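You operate a simulated robot arm through the tools that you are given. There is no shell and no other tool.

You run a simulated robot arm. Do the job below in one go: nothing can be reset, and whatever is moved stays where it is left.

Task
Clamp the carton, pack the two valves and the lot card that match its label, and shut the lid. Set down upright: what you pick out.

It is judged by the outcome, as a careful person would: the job done as asked, and still so three seconds after it is handed in. It fails if anything else is knocked over, pushed out of place, dropped, spilled or broken. Lids that push on must go on centred and level and be pressed home; caps that screw on are set level and turned clockwise until they are tight.

Robot
A 6-joint arm with a two-finger gripper, fixed in place. Base frame: the origin is at the foot of the arm, x ahead of it, y to its left, z up; the work surface is at about z = 0.86. Units: m, degrees, N and s.
Its first joint turns from -166.0 to 166.0 degrees. Payload 2.45 kg.
The TCP is the grasp point between the finger pads, 0.02 m short of the fingertips. In the tool frame z runs along the fingers and y along their closing line. Largest opening 0.14 m; the body of the gripper starts 0.168 m behind the TCP.
Orientation is told as [roll, pitch, yaw] about the base's x, y, z axes, in that order, counted from this pose: with the fingers straight down and closing along the base's y, the tool's x points along the base's -x, its y along +y and its z along -z.

Tools
- The arm moves only by the tool arm_command. Its argument "rows" is a list that holds one entry, the list of rows, each a list of 7 numbers: the turn, a rotation vector about the base's x, y, z in degrees, then the shift along the base's x, y, z in mm, then the gripper command, from -1 (shut) to 1 (fully open), values between in proportion. In form: [[[wx, wy, wz, dx, dy, dz, jaw], ...]]. A call has 1 to 20 rows; each row shifts and turns the commanded pose from where the row before left it. Each row takes 0.2 s and may step no farther than 0.05 m and 8.6 degrees from the row before; otherwise, or with a gripper value out of range, the whole call is refused. A pose out of reach is approached as far as the arm can. The call stops where the force on the tool passes 90 N (or 10 N more than at its start, if that is more) or the arm is blocked; 0.2 s more then pass. Each finger travels about 0.045 m/s and halts on what it meets, pressing with about 33 N; the grip force reading is that of the motor and also rises with nothing between the fingers. The clock runs only during rows and for 0.2 s after the last one: add rows that do not move to give the fingers time. It gives the time, the measured TCP pose, the force on the tool (base axes), the opening and the grip force at its end, in the units of the frame above (readings bear some noise), with the torque about the TCP (base axes, N m) and any sound that the robot's microphone picked up.
- Cameras (640 x 400 px; columns grow to the right, rows downward): "scene" is fixed at [0.3994, -0.6519, 1.5873]; the picture's right is [1.00, -0.09, 0.00], its down [-0.05, -0.54, -0.84] and it looks along [0.07, 0.83, -0.55] (base axes); focal length 319 px, centre (320, 200). "wrist" rides on the gripper at [0.078, 0.011, -0.209] in the tool frame; the picture's right is [-0.14, 0.99, 0.00], its down [-0.92, -0.13, -0.37] and it looks along [-0.37, -0.05, 0.93] (tool axes); focal length 280 px, centre (320, 200). There is no depth. A picture from a camera that has moved, and an enlarged one, comes with that camera's place and axes in the base frame and with its lens.
- grab_frame(camera): a new picture of that camera. It takes no simulated time.
- close_up(camera, box): a new picture of the part [left, top, right, bottom] of that camera's present view, enlarged. It takes no simulated time.
- job_done(): hands the job in; it is judged then, once.

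Nothing tells you positions but the pictures and the camera data. Unless the task says otherwise, let go and move clear before handing in.

The tools are called after "Request:" as a command line: name --argument value ..., lists and objects as JSON in quotes. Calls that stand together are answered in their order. arm_command: Moves the arm, as the interface text tells. Its arguments: {"type":"object","properties":{"rows":{"type":"array"}},"required":["rows"]} The other tools are called the same way: grab_frame (camera) takes a picture; close_up (camera, box) takes an enlarged picture of a part of a camera's view; job_done () hands the job in.

At the start:

```text
time: 0.0
eef_pos: [0.4894, 0.2584, 1.3533]
tool_rot: [0.0, 0.0, 0.0]
force: [0.1, -0.6, -0.3]
ft_torque: [-0.01, 0.04, 0.04]
gripper_width: 0.1399
finger_force: 0.0
```

scene: 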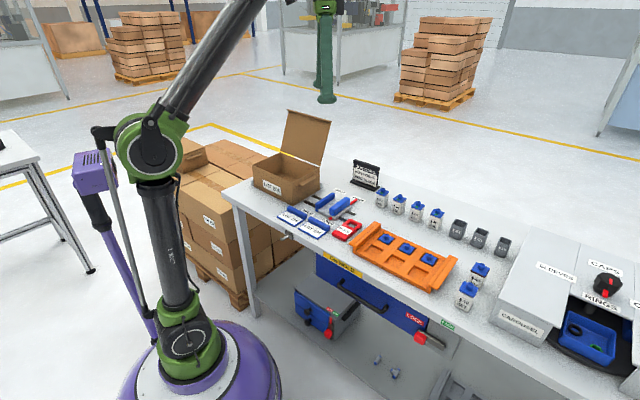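
wrist: 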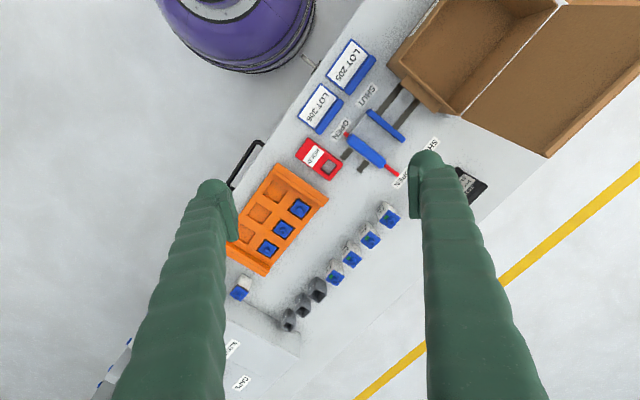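

I see a bench with an open carton, a slide clamp beside it, two lot cards, a row of valves, an orange tray and a sign. I'll take enlarged views to read the labels first.

Request:
close_up --camera "scene" --box '[230, 100, 390, 250]'

Request:
close_up --camera "scene" --box '[340, 150, 520, 320]'

Request:
close_up --camera "scene" --box '[480, 230, 640, 390]'

Request:
close_up --camera "wrist" --box '[220, 0, 560, 200]'

Request:
close_up --camera "wrist" --box '[200, 150, 440, 350]'

```text
2.67 times, centred on (310, 175) of scene
camera zoom: at [0.3994, -0.6519, 1.5873], right [1.0, -0.09, 0.0], down [-0.05, -0.54, -0.84], along [0.07, 0.83, -0.55], focal length 850 px, centre (347, 267)
```

zoom: 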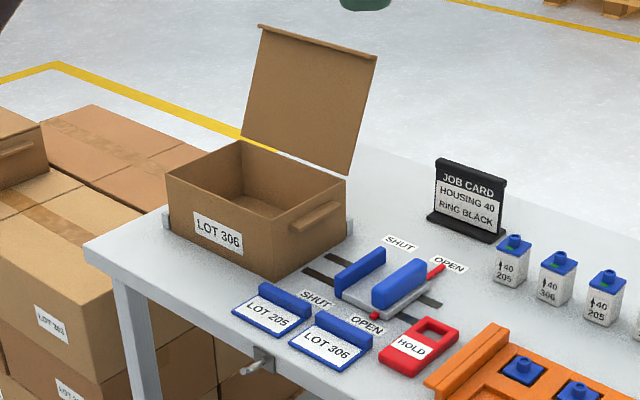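

```text
2.35 times, centred on (430, 235) of scene
camera zoom: at [0.3994, -0.6519, 1.5873], right [1.0, -0.09, 0.0], down [-0.05, -0.54, -0.84], along [0.07, 0.83, -0.55], focal length 750 px, centre (61, 118)
```

zoom: 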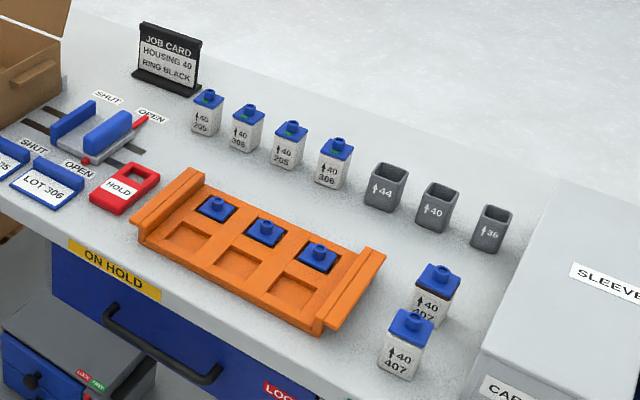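

```text
2.50 times, centred on (560, 310) of scene
camera zoom: at [0.3994, -0.6519, 1.5873], right [1.0, -0.09, 0.0], down [-0.05, -0.54, -0.84], along [0.07, 0.83, -0.55], focal length 797 px, centre (-280, -75)
```

zoom: 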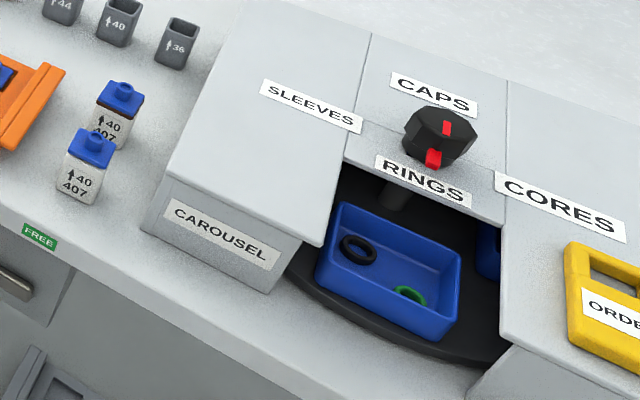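

```text
1.88 times, centred on (390, 100) of wrist
camera zoom: at [0.4117, 0.2691, 1.5618], right [0.14, 0.99, 0.0], down [0.92, -0.13, 0.37], along [0.37, -0.05, -0.93], focal length 528 px, centre (188, 388)
```

zoom: 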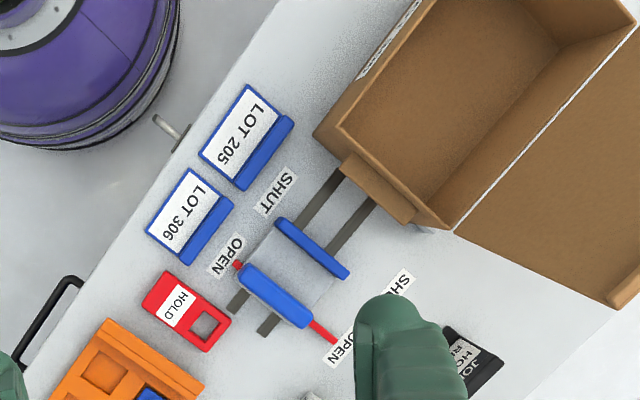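

```text
2.00 times, centred on (320, 250) of wrist
camera zoom: at [0.4117, 0.2691, 1.5618], right [0.14, 0.99, 0.0], down [0.92, -0.13, 0.37], along [0.37, -0.05, -0.93], focal length 561 px, centre (320, 100)
```

zoom: 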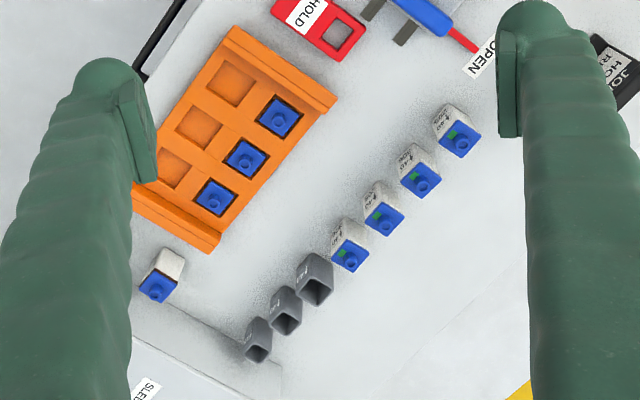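

The carton reads LOT 306. In the valve row the second and fourth are 306, and the nearer-right card is LOT 306. The bench runs about 45° to my axes, so I turn the tool to line up with it and look at the carton from above.

Request:
arm_command --rows '[[[0, 0, 7.5, -24, 32, 0, 1], [0, 0, 7.5, -24, 32, 0, 1], [0, 0, 7.5, -24, 32, 0, 1], [0, 0, 7.5, -24, 32, 0, 1], [0, 0, 7.5, -24, 32, 0, 1], [0, 0, 7.5, -24, 32, 0, 1], [0, 0, 0, -24, 32, 0, 1], [0, 0, 0, -22, 32, 0, 1], [0, 0, 0, 0, 0, 0, 1]]]'

Request:
grab_frame --camera "wrist"

Request:
grab_frame --camera "scene"

```text
time: 2.0
eef_pos: [0.3017, 0.5156, 1.3539]
tool_rot: [0.1, 0.0, 45.1]
force: [0.9, -0.2, 0.5]
ft_torque: [-0.01, -0.01, 0.02]
gripper_width: 0.1402
finger_force: 0.1
```

```text
taken
camera wrist: at [0.2373, 0.4672, 1.561], right [-0.6, 0.8, 0.0], down [0.74, 0.56, 0.37], along [0.29, 0.22, -0.93], focal length 280 px, centre (320, 200)
```

wrist: 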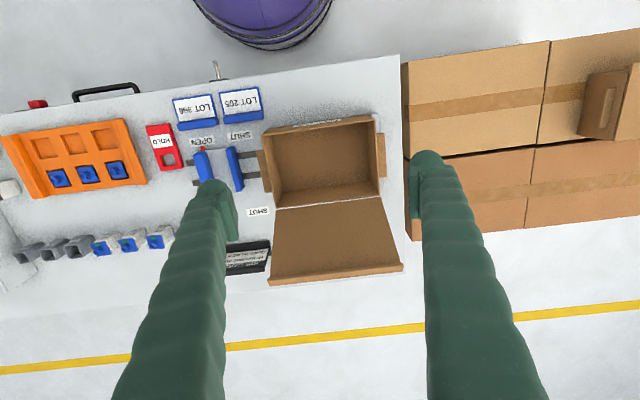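

```text
taken
```

scene: 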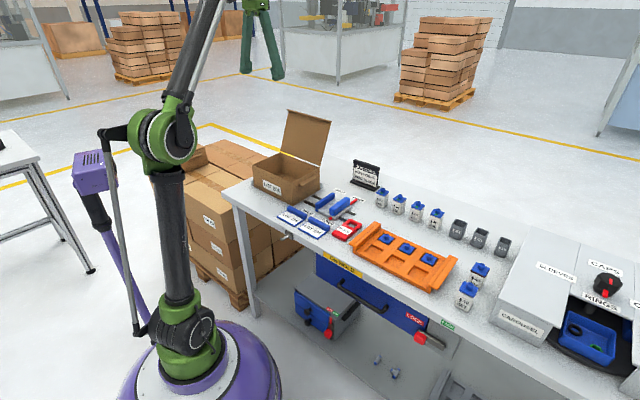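

I now have the carton, clamp and cards in one view. I'll enlarge it to measure the carton and understand the clamp.

Request:
close_up --camera "wrist" --box '[240, 90, 420, 290]'

Request:
close_up --camera "wrist" --box '[140, 80, 280, 220]'

Request:
close_up --camera "scene" --box '[245, 105, 335, 205]'

Request:
close_up --camera "scene" --box '[270, 155, 400, 250]'

```text
2.00 times, centred on (330, 190) of wrist
camera zoom: at [0.2373, 0.4672, 1.561], right [-0.6, 0.8, 0.0], down [0.74, 0.56, 0.37], along [0.29, 0.22, -0.93], focal length 561 px, centre (300, 220)
```

zoom: 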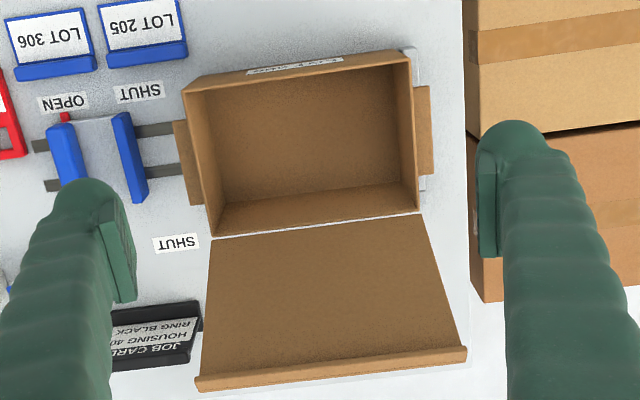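

```text
2.86 times, centred on (210, 150) of wrist
camera zoom: at [0.2373, 0.4672, 1.561], right [-0.6, 0.8, 0.0], down [0.74, 0.56, 0.37], along [0.29, 0.22, -0.93], focal length 801 px, centre (634, 343)
```

zoom: 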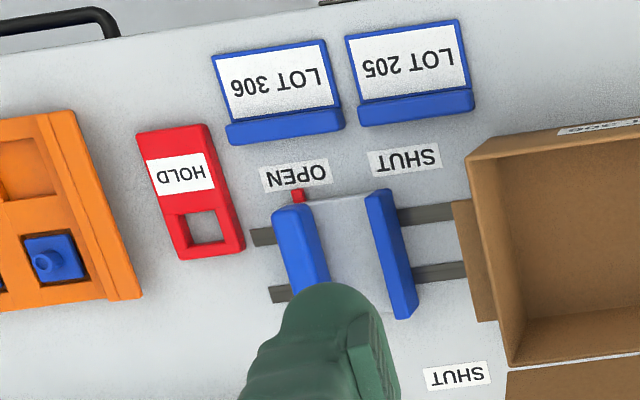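

```text
4.00 times, centred on (290, 155) of scene
camera zoom: at [0.3994, -0.6519, 1.5873], right [1.0, -0.09, 0.0], down [-0.05, -0.54, -0.84], along [0.07, 0.83, -0.55], focal length 1276 px, centre (440, 380)
```

zoom: 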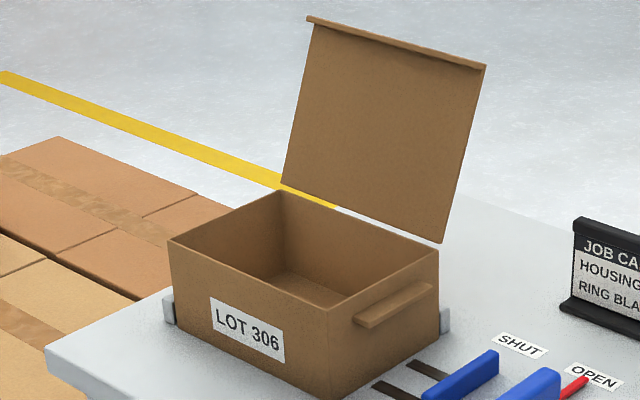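

```text
4.21 times, centred on (335, 202) of scene
camera zoom: at [0.3994, -0.6519, 1.5873], right [1.0, -0.09, 0.0], down [-0.05, -0.54, -0.84], along [0.07, 0.83, -0.55], focal length 1343 px, centre (257, 190)
```

zoom: 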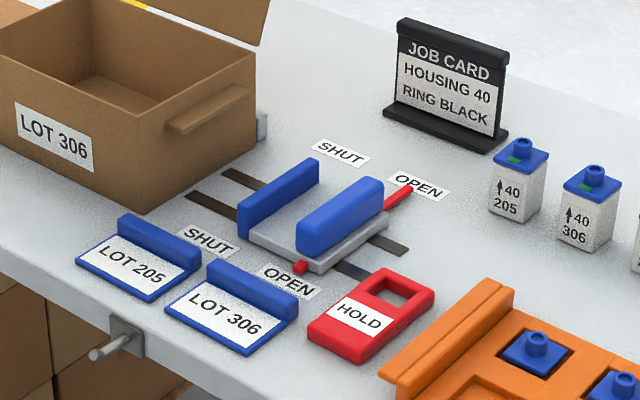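

The bench is at 45°, the carton spans about s −0.265…−0.03 (along the bench) and the clamp slide's blue handle is near (0.565, 0.356). It has to slide about 97 mm toward the carton, from OPEN to SHUT. I go above the handle with the fingers straddling it.

Request:
arm_command --rows '[[[0, 0, 0, 38, -23, 0, 0], [0, 0, 0, 38, -23, 0, 0], [0, 0, 0, 38, -23, 0, 0], [0, 0, 0, 38, -23, 0, 0], [0, 0, 0, 38, -23, 0, 0], [0, 0, 0, 38, -23, 0, 0], [0, 0, 0, 35, -22, 0, 0], [0, 0, 0, 0, 0, -45, 0], [0, 0, 0, 0, 0, -45, 0], [0, 0, 0, 0, 0, -45, 0], [0, 0, 0, 0, 0, -45, 0], [0, 0, 0, 0, 0, -45, 0], [0, 0, 0, 0, 0, -45, 0], [0, 0, 0, 0, 0, -45, 0], [0, 0, 0, 0, 0, -39, 0], [0, 0, 0, 0, 0, 0, 0]]]'

Request:
grab_frame --camera "wrist"

Request:
close_up --camera "scene" --box '[240, 100, 400, 250]'

```text
time: 5.4
eef_pos: [0.563, 0.3563, 0.9973]
tool_rot: [0.0, 0.1, 45.0]
force: [0.4, 0.1, 0.2]
ft_torque: [-0.01, -0.01, -0.04]
gripper_width: 0.0702
finger_force: 0.0
```

```text
taken
camera wrist: at [0.4998, 0.3077, 1.2061], right [-0.6, 0.8, 0.0], down [0.74, 0.56, 0.37], along [0.29, 0.22, -0.93], focal length 280 px, centre (320, 200)
```

wrist: 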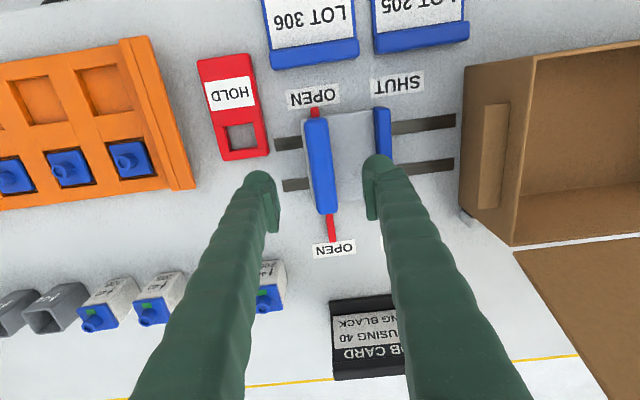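

```text
2.67 times, centred on (320, 175) of scene
camera zoom: at [0.3994, -0.6519, 1.5873], right [1.0, -0.09, 0.0], down [-0.05, -0.54, -0.84], along [0.07, 0.83, -0.55], focal length 850 px, centre (320, 267)
```

zoom: 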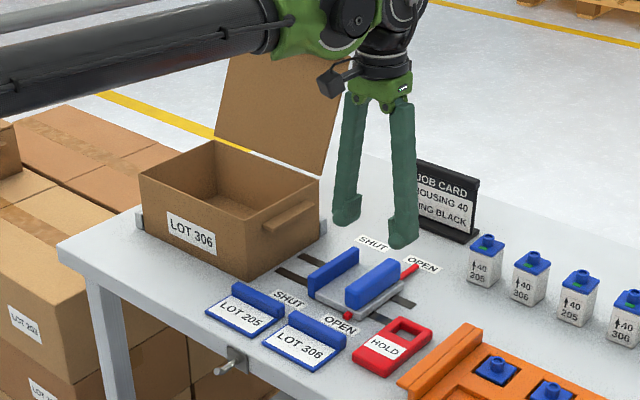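

The fingers straddle the handle. I lower onto it and close.

Request:
arm_command --rows '[[[0, 0, 0, 1, 0, -40, 0], [0, 0, 0, 0, 0, -30, 0], [0, 0, 0, 0, 0, -12, 0], [0, 0, 0, 0, 0, -9, 0], [0, 0, 0, 0, 0, 0, 0]]]'

Request:
grab_frame --camera "wrist"

Request:
close_up --camera "scene" --box '[280, 130, 400, 250]'

```text
time: 6.6
eef_pos: [0.5643, 0.3547, 0.9082]
tool_rot: [0.0, 0.0, 44.9]
force: [-0.1, -1.0, -0.1]
ft_torque: [-0.03, 0.02, 0.01]
gripper_width: 0.07
finger_force: 0.0
```

```text
taken
camera wrist: at [0.5008, 0.3063, 1.1162], right [-0.6, 0.8, 0.0], down [0.74, 0.56, 0.37], along [0.29, 0.22, -0.93], focal length 280 px, centre (320, 200)
```

wrist: 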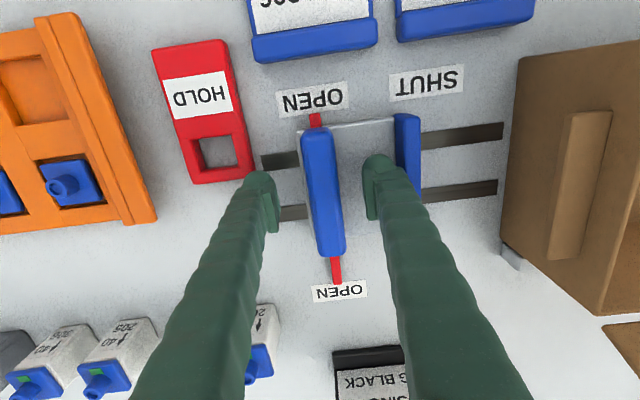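

```text
3.33 times, centred on (340, 190) of scene
camera zoom: at [0.3994, -0.6519, 1.5873], right [1.0, -0.09, 0.0], down [-0.05, -0.54, -0.84], along [0.07, 0.83, -0.55], focal length 1063 px, centre (253, 233)
```

zoom: 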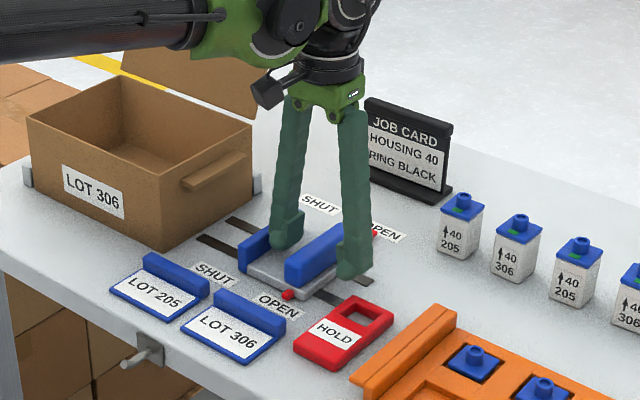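

Request:
arm_command --rows '[[[0, 0, 0, 0, 0, -2, -0.4], [0, 0, 0, 0, 0, 0, -0.8], [0, 0, 0, 0, 0, 0, -1], [0, 0, 0, 0, 0, 0, -1], [0, 0, 0, 0, 0, 0, -1], [0, 0, 0, 0, 0, 0, -1]]]'

Request:
grab_frame --camera "wrist"

```text
time: 8.0
eef_pos: [0.5612, 0.3558, 0.9054]
tool_rot: [0.1, -0.1, 45.1]
force: [-43.3, 37.3, -16.0]
ft_torque: [0.39, 0.41, 0.0]
gripper_width: 0.0251
finger_force: 45.3
```

```text
taken
camera wrist: at [0.499, 0.3083, 1.1143], right [-0.6, 0.8, 0.0], down [0.74, 0.56, 0.37], along [0.29, 0.22, -0.93], focal length 280 px, centre (320, 200)
```

wrist: 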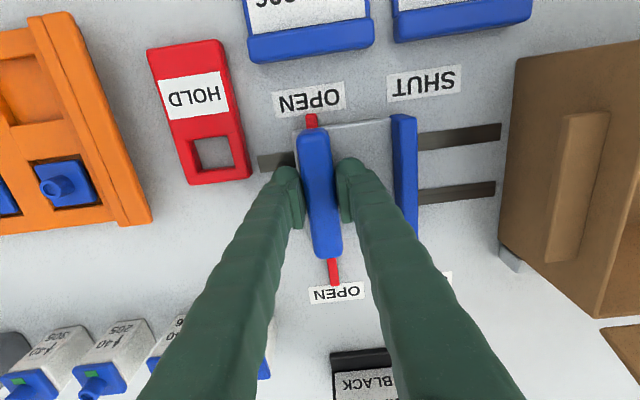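

Gripped, with a sideways load because the block is a few mm off centre. Now I slide it toward the carton.

Request:
arm_command --rows '[[[0, 0, 0, -4, 4, 0, -1], [0, 0, 0, -5, 5, 0, -1], [0, 0, 0, -6, 6, 0, -1], [0, 0, 0, -6, 6, 0, -1], [0, 0, 0, 0, 0, 0, -1]]]'

Request:
grab_frame --camera "wrist"

```text
time: 9.2
eef_pos: [0.5438, 0.3755, 0.9054]
tool_rot: [0.0, -0.1, 45.1]
force: [-9.6, -10.9, -37.5]
ft_torque: [-0.12, 0.08, 0.03]
gripper_width: 0.0251
finger_force: 44.5
```

```text
taken
camera wrist: at [0.4803, 0.3272, 1.1145], right [-0.6, 0.8, 0.0], down [0.74, 0.56, 0.37], along [0.29, 0.22, -0.93], focal length 280 px, centre (320, 200)
```

wrist: 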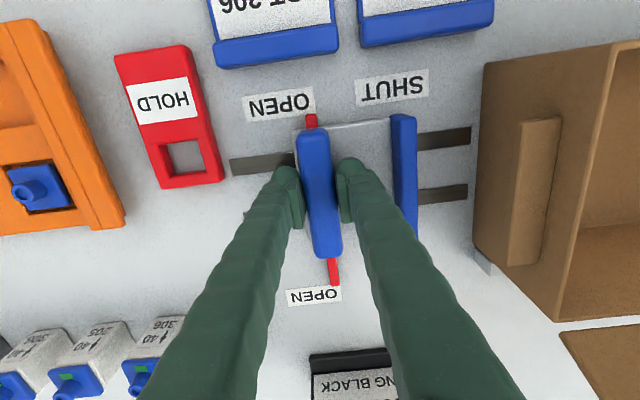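

The slide moves freely. I continue toward SHUT in small steps, easing the vertical load.

Request:
arm_command --rows '[[[0, 0, 0, -6, 6, -1, -1], [0, 0, 0, -6, 6, -1, -1], [0, 0, 0, -6, 6, 0, -1], [0, 0, 0, -6, 6, 0, -1], [0, 0, 0, -6, 6, 0, -1], [0, 0, 0, 0, 0, 0, -1]]]'

Request:
grab_frame --camera "wrist"

```text
time: 10.6
eef_pos: [0.5126, 0.4059, 0.9053]
tool_rot: [-0.1, -0.2, 45.0]
force: [1.3, 1.1, 51.1]
ft_torque: [-0.04, 0.02, -0.02]
gripper_width: 0.0248
finger_force: 45.3
```

```text
taken
camera wrist: at [0.4491, 0.3574, 1.1142], right [-0.6, 0.8, 0.0], down [0.74, 0.56, 0.37], along [0.3, 0.22, -0.93], focal length 280 px, centre (320, 200)
```

wrist: 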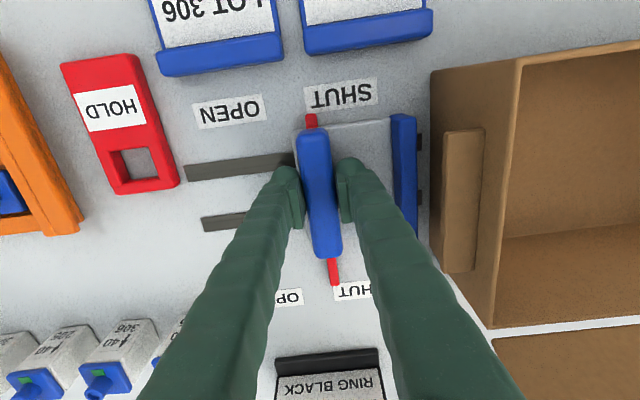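

Request:
arm_command --rows '[[[0, 0, 0, -3, 3, 1, -1], [0, 0, 0, -3, 3, 0, -1], [0, 0, 0, -3, 3, 0, -1], [0, 0, 0, -3, 3, 0, -1], [0, 0, 0, 0, 0, 0, -1]]]'

Request:
grab_frame --camera "wrist"

Request:
close_up --camera "scene" --box '[250, 130, 370, 250]'

```text
time: 11.8
eef_pos: [0.5005, 0.4179, 0.9052]
tool_rot: [0.0, -0.1, 45.1]
force: [-7.8, 7.4, 17.4]
ft_torque: [0.16, 0.14, -0.02]
gripper_width: 0.025
finger_force: 44.9
```

```text
taken
camera wrist: at [0.437, 0.3701, 1.1142], right [-0.6, 0.8, 0.0], down [0.74, 0.56, 0.37], along [0.29, 0.22, -0.93], focal length 280 px, centre (320, 200)
```

wrist: 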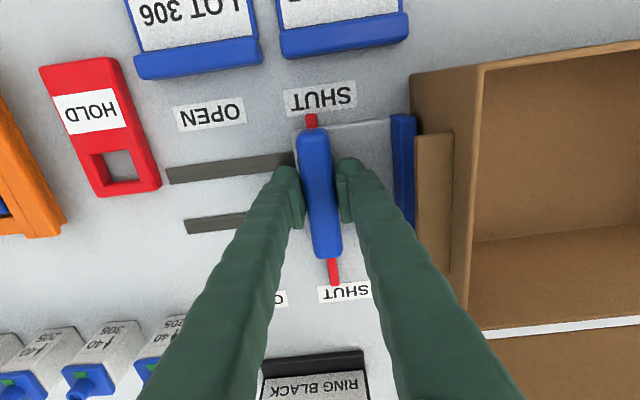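

```text
3.33 times, centred on (310, 190) of scene
camera zoom: at [0.3994, -0.6519, 1.5873], right [1.0, -0.09, 0.0], down [-0.05, -0.54, -0.84], along [0.07, 0.83, -0.55], focal length 1063 px, centre (353, 233)
```

zoom: 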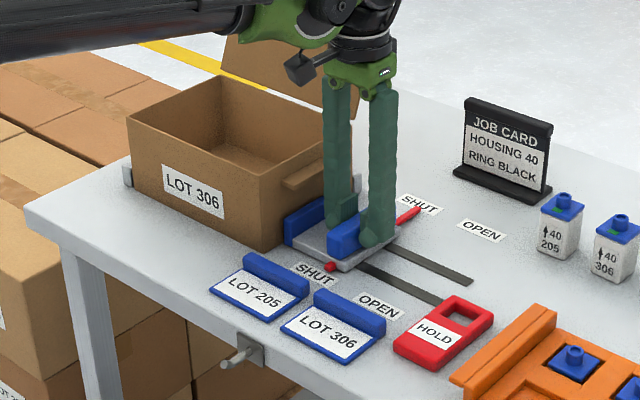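

Request:
arm_command --rows '[[[0, 0, 0, -2, 2, 0, -1], [0, 0, 0, -2, 2, 0, -1], [0, 0, 0, -2, 2, 0, -1], [0, 0, 0, -2, 2, 0, -1], [0, 0, 0, 0, 0, 0, -1]]]'

Request:
grab_frame --camera "wrist"

```text
time: 13.0
eef_pos: [0.4926, 0.4254, 0.9061]
tool_rot: [0.0, -0.1, 44.9]
force: [-9.1, 2.7, 16.8]
ft_torque: [0.03, 0.07, 0.02]
gripper_width: 0.0248
finger_force: 45.0
```

```text
taken
camera wrist: at [0.4297, 0.3773, 1.1141], right [-0.6, 0.8, 0.0], down [0.74, 0.56, 0.37], along [0.29, 0.22, -0.93], focal length 280 px, centre (320, 200)
```

wrist: 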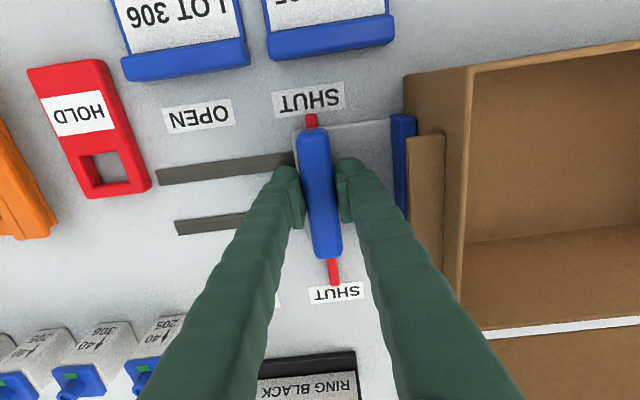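

Request:
arm_command --rows '[[[0, 0, 0, -1.5, 1.5, 0, -1], [0, 0, 0, -1.5, 1.5, 0, -1], [0, 0, 0, -1.5, 1.5, 0, -1], [0, 0, 0, -1.5, 1.5, 0, -1], [0, 0, 0, 0, 0, 0, -1]]]'

Request:
grab_frame --camera "wrist"

```text
time: 14.1
eef_pos: [0.492, 0.4254, 0.9048]
tool_rot: [-0.9, 0.0, 44.8]
force: [51.6, -62.5, 0.9]
ft_torque: [-0.75, -0.47, 0.1]
gripper_width: 0.0253
finger_force: 44.6
stopped in row 5: the force on the tool passed its limit at 93 N (the readings are from after the stop); the commanded pose is now the measured one
```

```text
taken
camera wrist: at [0.4272, 0.3802, 1.1138], right [-0.6, 0.8, -0.01], down [0.74, 0.56, 0.37], along [0.3, 0.21, -0.93], focal length 280 px, centre (320, 200)
```

wrist: 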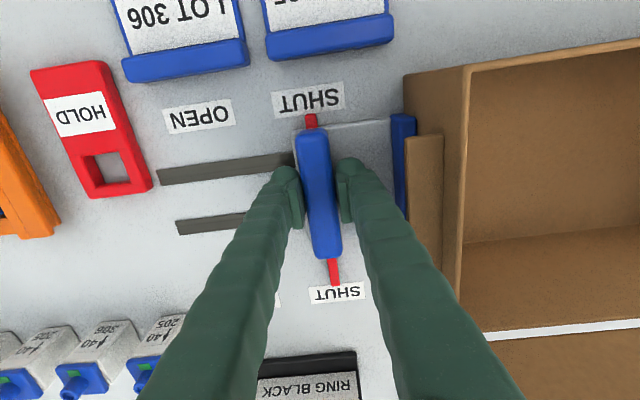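

The slide is hard against its stop with the pointers at SHUT. I release and rise, then check that it stays.

Request:
arm_command --rows '[[[0, 0, 0, 0, 0, 0, -0.5], [0, 0, 0, 0, 0, 0, -0.1], [0, 0, 0, 0, 0, 0, -0.1], [0, 0, 0, 0, 0, 0, -0.1], [0.9, 0, 0, 0, 0, 30, -0.1], [0, 0, 0, 0, 0, 45, -0.1], [0, 0, 0, 0, 0, 45, 0], [0, 0, 0, 0, 0, 45, 0], [0, 0, 0, 0, 0, 45, 0], [0, 0, 0, 0, 0, 0, 0]]]'

Request:
grab_frame --camera "wrist"

Request:
close_up --camera "scene" --box '[250, 130, 370, 250]'

```text
time: 16.3
eef_pos: [0.4892, 0.4318, 1.1166]
tool_rot: [0.2, -0.7, 45.1]
force: [1.3, 0.0, -0.4]
ft_torque: [0.04, -0.01, 0.02]
gripper_width: 0.07
finger_force: 0.0
```

```text
taken
camera wrist: at [0.4244, 0.381, 1.3236], right [-0.6, 0.8, 0.01], down [0.74, 0.56, 0.38], along [0.3, 0.23, -0.93], focal length 280 px, centre (320, 200)
```

wrist: 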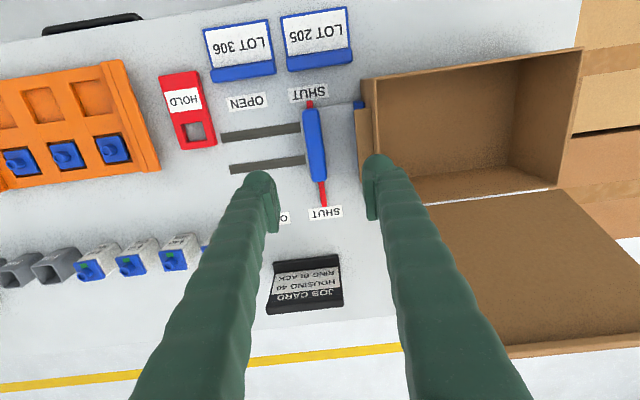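

```text
3.33 times, centred on (310, 190) of scene
camera zoom: at [0.3994, -0.6519, 1.5873], right [1.0, -0.09, 0.0], down [-0.05, -0.54, -0.84], along [0.07, 0.83, -0.55], focal length 1063 px, centre (353, 233)
```

zoom: 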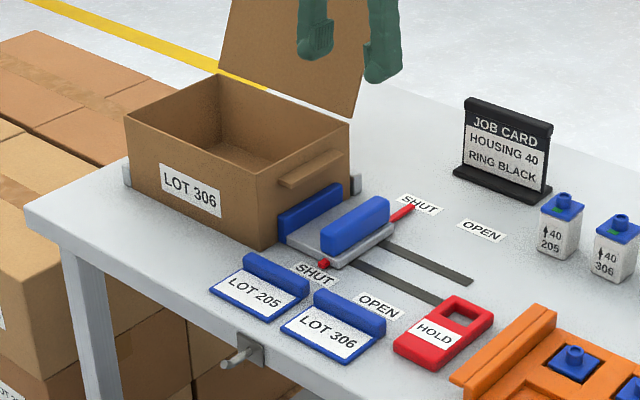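

The clamp holds at SHUT. Next I turn the tool 90° so the fingers close across the bench depth, and go above the second valve (306).

Request:
arm_command --rows '[[[-0.64, 0.35, 0, 0, 0, 20, 0.3], [0, 0, -7.5, 25, -7, 0, 0.3], [0, 0, -7.5, 25, -7, 0, 0.3], [0, 0, -7.5, 25, -7, 0, 0.3], [0, 0, -7.5, 25, -7, 0, 0.3], [0, 0, -7.5, 25, -7, 0, 0.3], [0, 0, -7.5, 25, -7, 0, 0.3], [0, 0, -7.5, 25, -7, 0, 0.3], [0, 0, -7.5, 25, -7, 0, 0.3], [0, 0, -7.5, 25, -7, 0, 0.3], [0, 0, -7.5, 25, -7, 0, 0.3], [0, 0, -7.5, 25, -7, 0, 0.3], [0, 0, -7.5, 26, -9, 0, 0.3], [0, 0, 0, 0, 0, -40, 0.3], [0, 0, 0, 0, 0, -40, 0.3], [0, 0, 0, 0, 0, 0, 0.3]]]'

Request:
grab_frame --camera "wrist"

Request:
close_up --camera "scene" --box '[330, 130, 490, 280]'

```text
time: 19.7
eef_pos: [0.7885, 0.3439, 1.055]
tool_rot: [0.0, 0.0, -45.1]
force: [-0.2, 0.2, -0.6]
ft_torque: [0.01, -0.01, -0.02]
gripper_width: 0.091
finger_force: 0.0
```

```text
taken
camera wrist: at [0.7411, 0.4074, 1.2631], right [0.8, 0.6, 0.0], down [0.56, -0.74, 0.37], along [0.22, -0.29, -0.93], focal length 280 px, centre (320, 200)
```

wrist: 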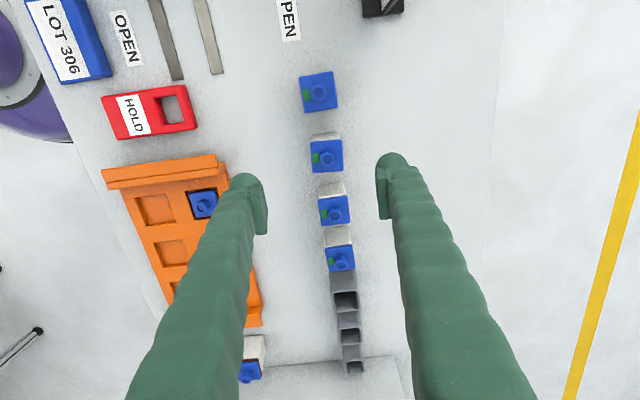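

```text
2.67 times, centred on (410, 205) of scene
camera zoom: at [0.3994, -0.6519, 1.5873], right [1.0, -0.09, 0.0], down [-0.05, -0.54, -0.84], along [0.07, 0.83, -0.55], focal length 850 px, centre (80, 187)
```

zoom: 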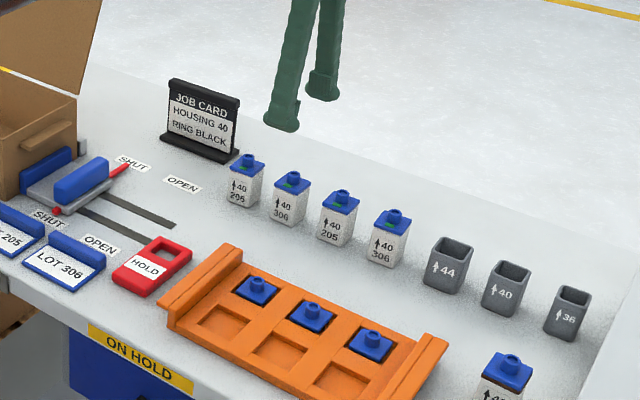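

Valve 2 (306) sits at about (0.7945, 0.350). I correct by a few mm and descend partway to check centring.

Request:
arm_command --rows '[[[0, 0, 0, 6, 6, -40, 0.3], [0, 0, 0, 0, 0, -50, 0.3], [0, 0, 0, 0, 0, 0, 0.3]]]'

Request:
grab_frame --camera "wrist"

Request:
close_up --camera "scene" --box '[350, 150, 470, 270]'

```text
time: 20.5
eef_pos: [0.7953, 0.3492, 0.9651]
tool_rot: [0.0, 0.0, -45.0]
force: [0.9, -0.8, 0.2]
ft_torque: [0.01, 0.03, -0.01]
gripper_width: 0.0912
finger_force: 0.1
```

```text
taken
camera wrist: at [0.7468, 0.4134, 1.1729], right [0.8, 0.6, 0.0], down [0.56, -0.74, 0.37], along [0.22, -0.29, -0.93], focal length 280 px, centre (320, 200)
```

wrist: 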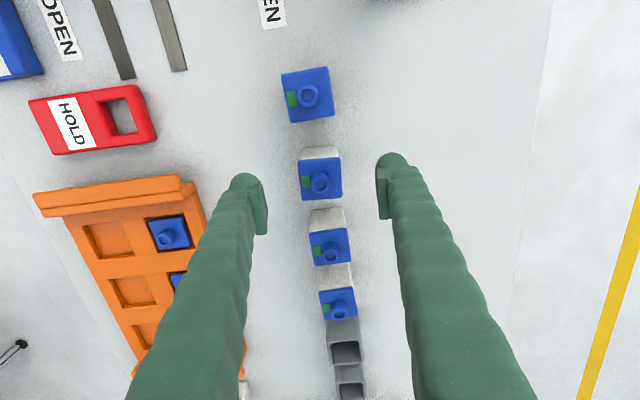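

```text
3.33 times, centred on (410, 210) of scene
camera zoom: at [0.3994, -0.6519, 1.5873], right [1.0, -0.09, 0.0], down [-0.05, -0.54, -0.84], along [0.07, 0.83, -0.55], focal length 1063 px, centre (20, 167)
```

zoom: 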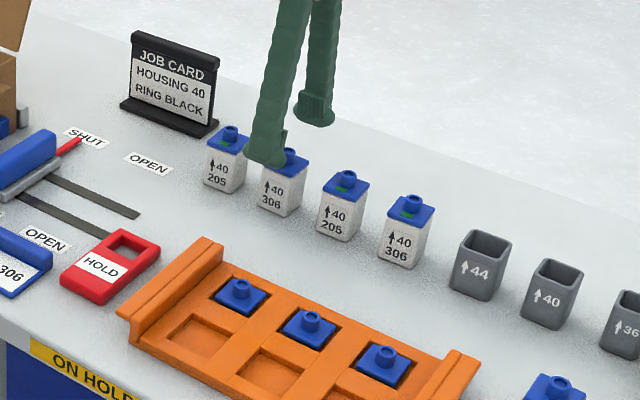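

Request:
arm_command --rows '[[[0, 0, 0, -1, 1, -40, 0.3], [0, 0, 0, 0, 0, -25, 0.3], [0, 0, 0, 0, 0, -9, 0.3], [0, 0, 0, 0, 0, 0, 0.0], [0, 0, 0, 0, 0, 0, -0.3], [0, 0, 0, 0, 0, 0, -0.5], [0, 0, 0, 0, 0, 0, -0.7], [0, 0, 0, 0, 0, 0, -0.7], [0, 0, 0, 0, 0, 0, -0.7]]]'

Request:
grab_frame --camera "wrist"

Request:
close_up --camera "scene" --box '[350, 150, 470, 270]'

```text
time: 22.5
eef_pos: [0.795, 0.3514, 0.8906]
tool_rot: [0.0, -0.1, -45.0]
force: [0.0, 0.0, 0.9]
ft_torque: [-0.01, 0.0, -0.01]
gripper_width: 0.0388
finger_force: 32.9
```

```text
taken
camera wrist: at [0.7462, 0.4146, 1.0993], right [0.8, 0.6, 0.0], down [0.56, -0.74, 0.37], along [0.22, -0.29, -0.93], focal length 280 px, centre (320, 200)
```

wrist: 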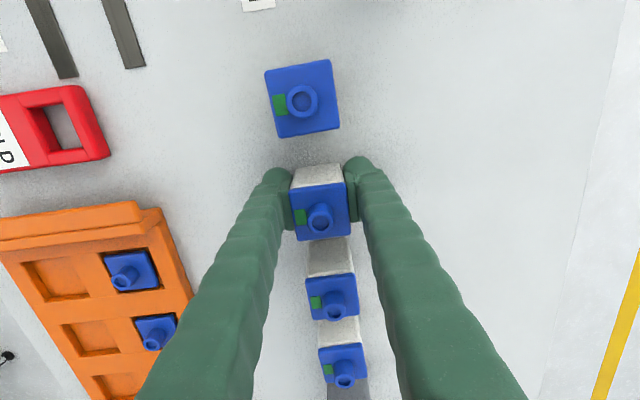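

```text
3.33 times, centred on (410, 210) of scene
camera zoom: at [0.3994, -0.6519, 1.5873], right [1.0, -0.09, 0.0], down [-0.05, -0.54, -0.84], along [0.07, 0.83, -0.55], focal length 1063 px, centre (20, 167)
```

zoom: 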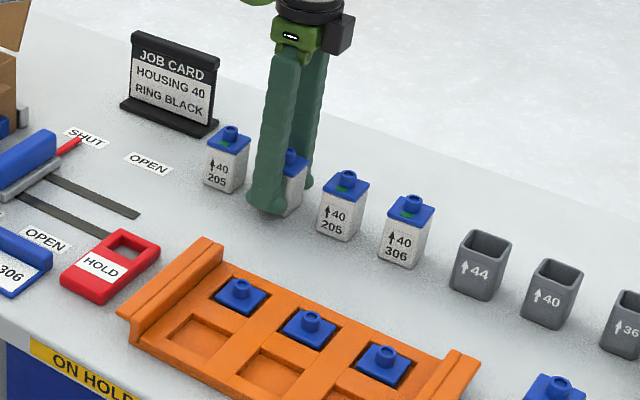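

Valve 2 is held at its body (38.8 mm). I lift it straight up and carry it over the carton, passing in front of the open lid.

Request:
arm_command --rows '[[[0, 0, 0, 0, 0, 20, -1], [0, 0, 0, 0, 0, 45, -1], [0, 0, 0, 0, 0, 45, -1], [0, 0, 0, 0, 0, 45, -1], [0, 0, 0, 0, 0, 45, -1], [0, 0, 0, -37.6, 5.6, 0, -1], [0, 0, 0, -37.6, 5.6, 0, -1], [0, 0, 0, -37.6, 5.6, 0, -1], [0, 0, 0, -37.6, 5.6, 0, -1], [0, 0, 0, -37.6, 5.6, 0, -1], [0, 0, 0, -37.6, 5.6, 0, -1], [0, 0, 0, -37.6, 5.6, 0, -1], [0, 0, 0, -29, 29, 0, -1], [0, 0, 0, -29, 29, 0, -1], [0, 0, 0, -29, 29, 0, -1], [0, 0, 0, -29, 29, 0, -1], [0, 0, 0, 0, 0, 0, -1]]]'

Request:
grab_frame --camera "wrist"

Request:
close_up --camera "scene" --box '[230, 80, 390, 230]'

```text
time: 26.1
eef_pos: [0.4145, 0.5074, 1.0916]
tool_rot: [0.0, 0.0, -45.0]
force: [0.9, -0.3, 0.3]
ft_torque: [0.01, 0.03, 0.04]
gripper_width: 0.0
finger_force: 29.3
```

```text
taken
camera wrist: at [0.3663, 0.5706, 1.2999], right [0.8, 0.6, 0.0], down [0.56, -0.74, 0.37], along [0.22, -0.29, -0.93], focal length 280 px, centre (320, 200)
```

wrist: 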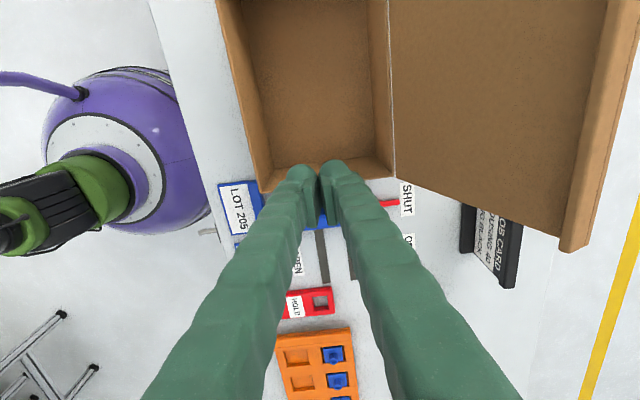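

```text
2.67 times, centred on (310, 155) of scene
camera zoom: at [0.3994, -0.6519, 1.5873], right [1.0, -0.09, 0.0], down [-0.05, -0.54, -0.84], along [0.07, 0.83, -0.55], focal length 850 px, centre (347, 320)
```

zoom: 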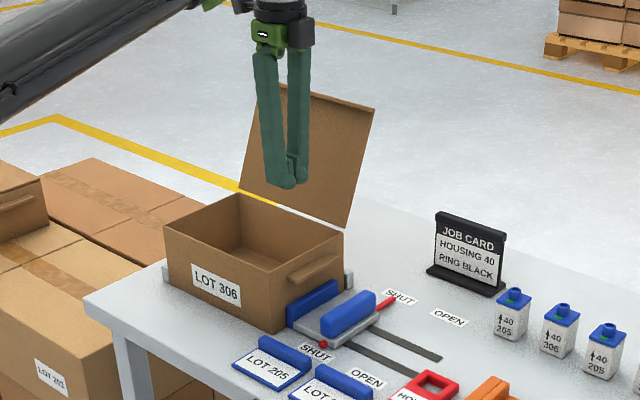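

The grip came up empty: the fingers are fully shut. I look for where the valve is before moving.

Request:
close_up --camera "scene" --box '[340, 160, 500, 280]'

Request:
grab_frame --camera "scene"

```text
3.33 times, centred on (420, 220) of scene
camera zoom: at [0.3994, -0.6519, 1.5873], right [1.0, -0.09, 0.0], down [-0.05, -0.54, -0.84], along [0.07, 0.83, -0.55], focal length 1063 px, centre (-13, 133)
```

zoom: 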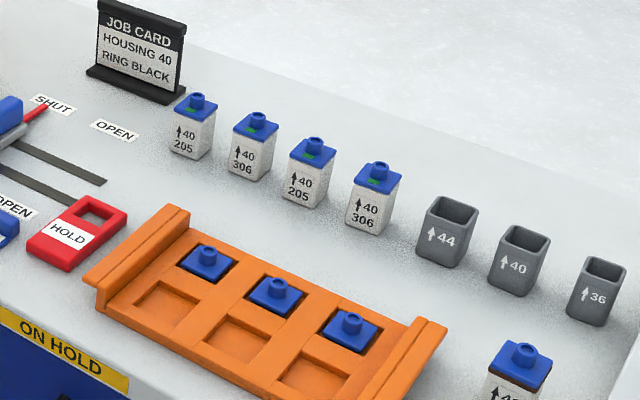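

```text
taken
```

scene: 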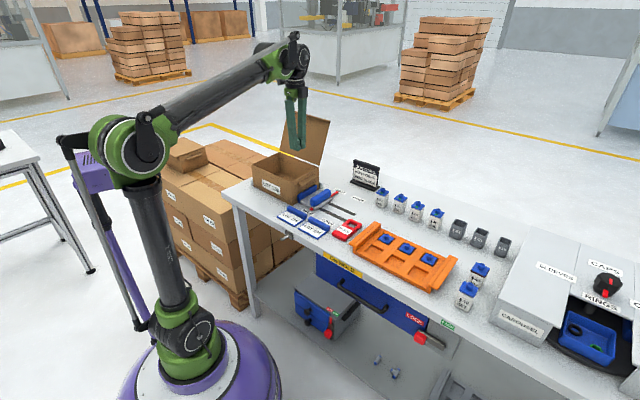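

Valve 2 slipped from the grip but still stands upright in its place. I go back to it, and this time I'll grip with the full command, wait, and lift slowly with checks.

Request:
arm_command --rows '[[[0, 0, 0, 29, -29, 0, -0.5], [0, 0, 0, 29, -29, 0, 0], [0, 0, 0, 29, -29, 0, 0.3], [0, 0, 0, 29, -29, 0, 0.3], [0, 0, 0, 37.6, -5.6, 0, 0.3], [0, 0, 0, 37.6, -5.6, 0, 0.3], [0, 0, 0, 37.6, -5.6, 0, 0.3], [0, 0, 0, 37.6, -5.6, 0, 0.3], [0, 0, 0, 37.6, -5.6, 0, 0.3], [0, 0, 0, 37.6, -5.6, 0, 0.3], [0, 0, 0, 37.6, -5.6, 0, 0.3], [0, 0, 0, 0, 0, -45, 0.3], [0, 0, 0, 0, 0, -45, 0.3], [0, 0, 0, 0, 0, -36, 0.3], [0, 0, 0, 0, 0, 0, 0.3]]]'

Request:
grab_frame --camera "wrist"

Request:
close_up --camera "wrist" --box '[260, 120, 380, 240]'

Request:
close_up --camera "scene" --box '[370, 180, 450, 240]'

```text
time: 29.3
eef_pos: [0.7943, 0.3524, 0.9654]
tool_rot: [0.0, 0.0, -45.0]
force: [-0.6, -0.2, -0.2]
ft_torque: [-0.04, -0.01, 0.0]
gripper_width: 0.0911
finger_force: 0.1
```

```text
taken
camera wrist: at [0.7462, 0.4144, 1.1737], right [0.8, 0.6, 0.0], down [0.56, -0.74, 0.37], along [0.22, -0.29, -0.93], focal length 280 px, centre (320, 200)
```

wrist: 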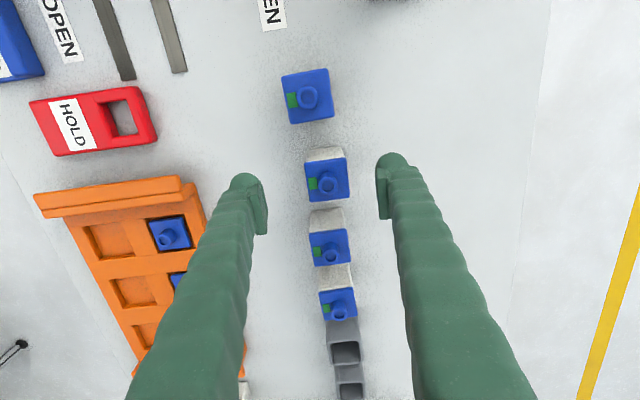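

```text
3.33 times, centred on (320, 180) of wrist
camera zoom: at [0.7462, 0.4144, 1.1737], right [0.8, 0.6, 0.0], down [0.56, -0.74, 0.37], along [0.22, -0.29, -0.93], focal length 935 px, centre (320, 267)
```

zoom: 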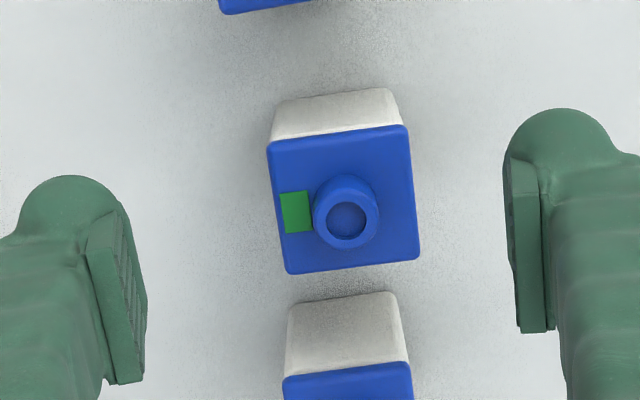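

```text
6.67 times, centred on (410, 210) of scene
camera zoom: at [0.3994, -0.6519, 1.5873], right [1.0, -0.09, 0.0], down [-0.05, -0.54, -0.84], along [0.07, 0.83, -0.55], focal length 2126 px, centre (-280, 133)
```

zoom: 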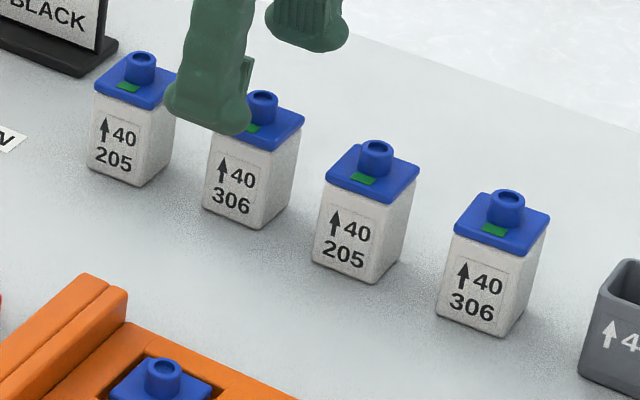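

Request:
arm_command --rows '[[[0, 0, 0, 7, 2, -40, 0.3], [0, 0, 0, 0, 0, -25, 0.3], [0, 0, 0, 0, 0, -13, 0.3], [0, 0, 0, 0, 0, 0, 0.0], [0, 0, 0, 0, 0, 0, -0.3], [0, 0, 0, 0, 0, 0, -0.5], [0, 0, 0, 0, 0, 0, -1], [0, 0, 0, 0, 0, 0, -1], [0, 0, 0, 0, 0, 0, -1], [0, 0, 0, 0, 0, 0, -1], [0, 0, 0, 0, 0, 0, -1]]]'

Request:
close_up --camera "wrist" --box '[240, 120, 400, 260]'

Request:
close_up --camera "scene" --box '[360, 160, 440, 230]'

```text
time: 31.7
eef_pos: [0.8, 0.3537, 0.8874]
tool_rot: [0.0, 0.0, -45.1]
force: [-0.5, 0.7, 0.0]
ft_torque: [0.03, -0.02, 0.02]
gripper_width: 0.0387
finger_force: 32.8
```

```text
2.86 times, centred on (320, 190) of wrist
camera zoom: at [0.7534, 0.4166, 1.0952], right [0.8, 0.6, 0.0], down [0.56, -0.74, 0.37], along [0.22, -0.29, -0.93], focal length 801 px, centre (320, 229)
```

zoom: 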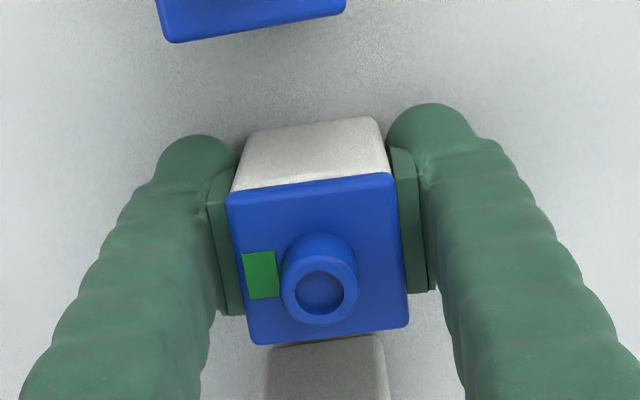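

```text
5.71 times, centred on (400, 195) of scene
camera zoom: at [0.3994, -0.6519, 1.5873], right [1.0, -0.09, 0.0], down [-0.05, -0.54, -0.84], along [0.07, 0.83, -0.55], focal length 1822 px, centre (-137, 229)
```

zoom: 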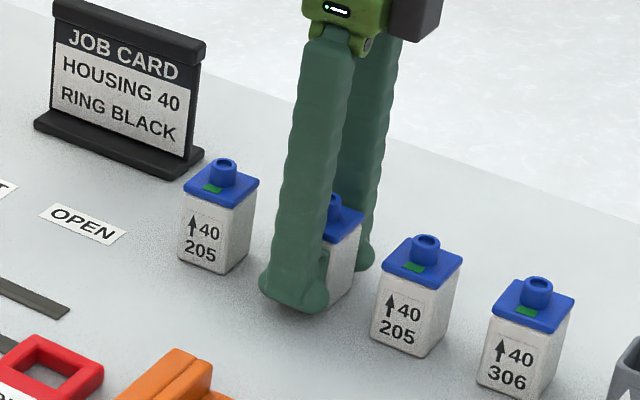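

The grip looks square on the body. I lift gently by 15 mm and check.

Request:
arm_command --rows '[[[0, 0, 0, 0, 0, 2, -1], [0, 0, 0, 0, 0, 3, -1], [0, 0, 0, 0, 0, 5, -1], [0, 0, 0, 0, 0, 5, -1], [0, 0, 0, 0, 0, 0, -1]]]'

Request:
close_up --camera "scene" --box '[360, 160, 440, 230]'

Request:
close_up --camera "wrist" --box '[240, 120, 400, 260]'

```text
time: 32.9
eef_pos: [0.8019, 0.3541, 0.9033]
tool_rot: [-0.1, 0.0, -45.0]
force: [-0.8, -0.2, -1.4]
ft_torque: [-0.03, -0.01, -0.01]
gripper_width: 0.0389
finger_force: 32.7
```

```text
5.71 times, centred on (400, 195) of scene
camera zoom: at [0.3994, -0.6519, 1.5873], right [1.0, -0.09, 0.0], down [-0.05, -0.54, -0.84], along [0.07, 0.83, -0.55], focal length 1822 px, centre (-137, 229)
```

zoom: 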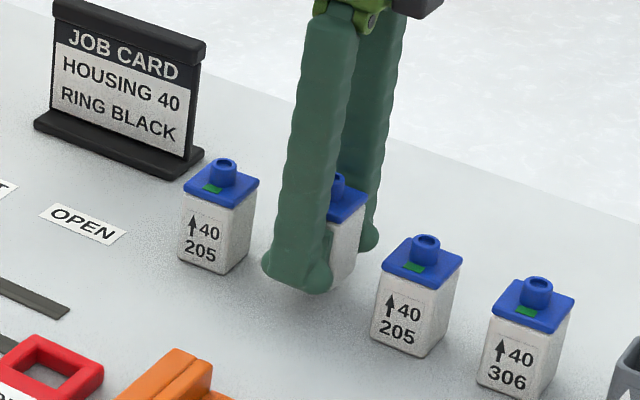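

```text
2.86 times, centred on (320, 190) of wrist
camera zoom: at [0.7537, 0.4168, 1.1109], right [0.8, 0.6, 0.0], down [0.56, -0.74, 0.37], along [0.22, -0.29, -0.93], focal length 801 px, centre (320, 229)
```

zoom: 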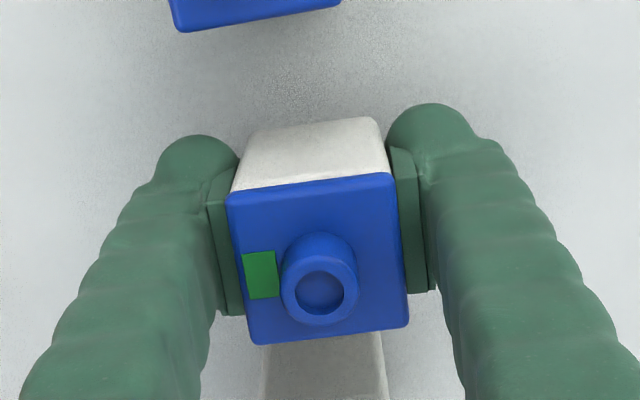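

It holds, lifted clear of the bench. I continue with gentle steps.

Request:
arm_command --rows '[[[0, 0, 0, 0, 0, 6, -1], [0, 0, 0, 0, 0, 10, -1], [0, 0, 0, 0, 0, 13, -1], [0, 0, 0, 0, 0, 15, -1], [0, 0, 0, 0, 0, 15, -1], [0, 0, 0, 0, 0, 15, -1], [0, 0, 0, 0, 0, 10, -1], [0, 0, 0, 0, 0, 5, -1], [0, 0, 0, 0, 0, 0, -1]]]'

Request:
grab_frame --camera "wrist"

```text
time: 34.9
eef_pos: [0.8017, 0.3553, 0.9903]
tool_rot: [0.1, 0.0, -45.0]
force: [0.2, -0.3, -1.2]
ft_torque: [0.0, 0.01, -0.02]
gripper_width: 0.0388
finger_force: 32.6
```

```text
taken
camera wrist: at [0.7537, 0.417, 1.1996], right [0.8, 0.6, 0.0], down [0.56, -0.74, 0.37], along [0.22, -0.29, -0.93], focal length 280 px, centre (320, 200)
```

wrist: 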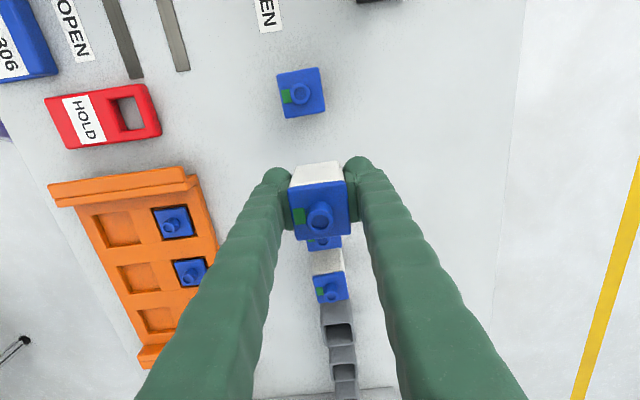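

Request:
arm_command --rows '[[[0, 0, 0, 0, 0, 6, -1], [0, 0, 0, 0, 0, 12, -1], [0, 0, 0, 0, 0, 16, -1], [0, 0, 0, 0, 0, 16, -1], [0, 0, 0, 0, 0, 14, -1], [0, 0, 0, 0, 0, 10, -1], [0, 0, 0, 0, 0, 6, -1], [0, 0, 0, -8, 1, 0, -1], [0, 0, 0, -16, 2, 0, -1], [0, 0, 0, -22, 3, 0, -1], [0, 0, 0, -24, 3, 0, -1], [0, 0, 0, -24, 3, 0, -1], [0, 0, 0, -24, 3, 0, -1], [0, 0, 0, -24, 3, 0, -1], [0, 0, 0, -24, 3, 0, -1], [0, 0, 0, -24, 3, 0, -1], [0, 0, 0, -24, 3, 0, -1], [0, 0, 0, -24, 3, 0, -1], [0, 0, 0, -20, 3, 0, -1], [0, 0, 0, -12, 2, 0, -1]]]'

Request:
grab_frame --camera "wrist"

```text
time: 39.1
eef_pos: [0.5302, 0.3888, 1.0714]
tool_rot: [0.0, 0.0, -45.0]
force: [0.5, -0.5, -1.3]
ft_torque: [-0.02, -0.03, -0.03]
gripper_width: 0.0387
finger_force: 33.2
```

```text
taken
camera wrist: at [0.4835, 0.4515, 1.2801], right [0.8, 0.6, 0.0], down [0.56, -0.74, 0.37], along [0.22, -0.29, -0.93], focal length 280 px, centre (320, 200)
```

wrist: 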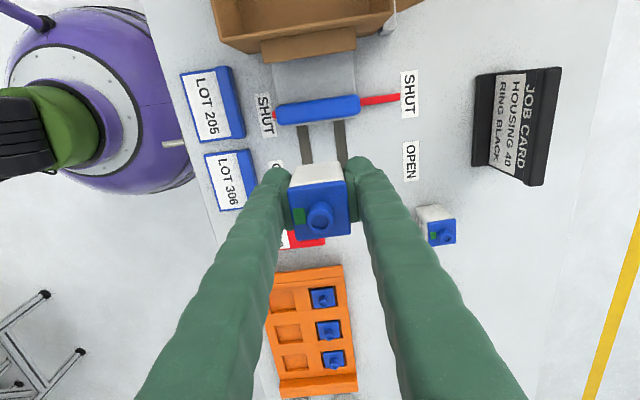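

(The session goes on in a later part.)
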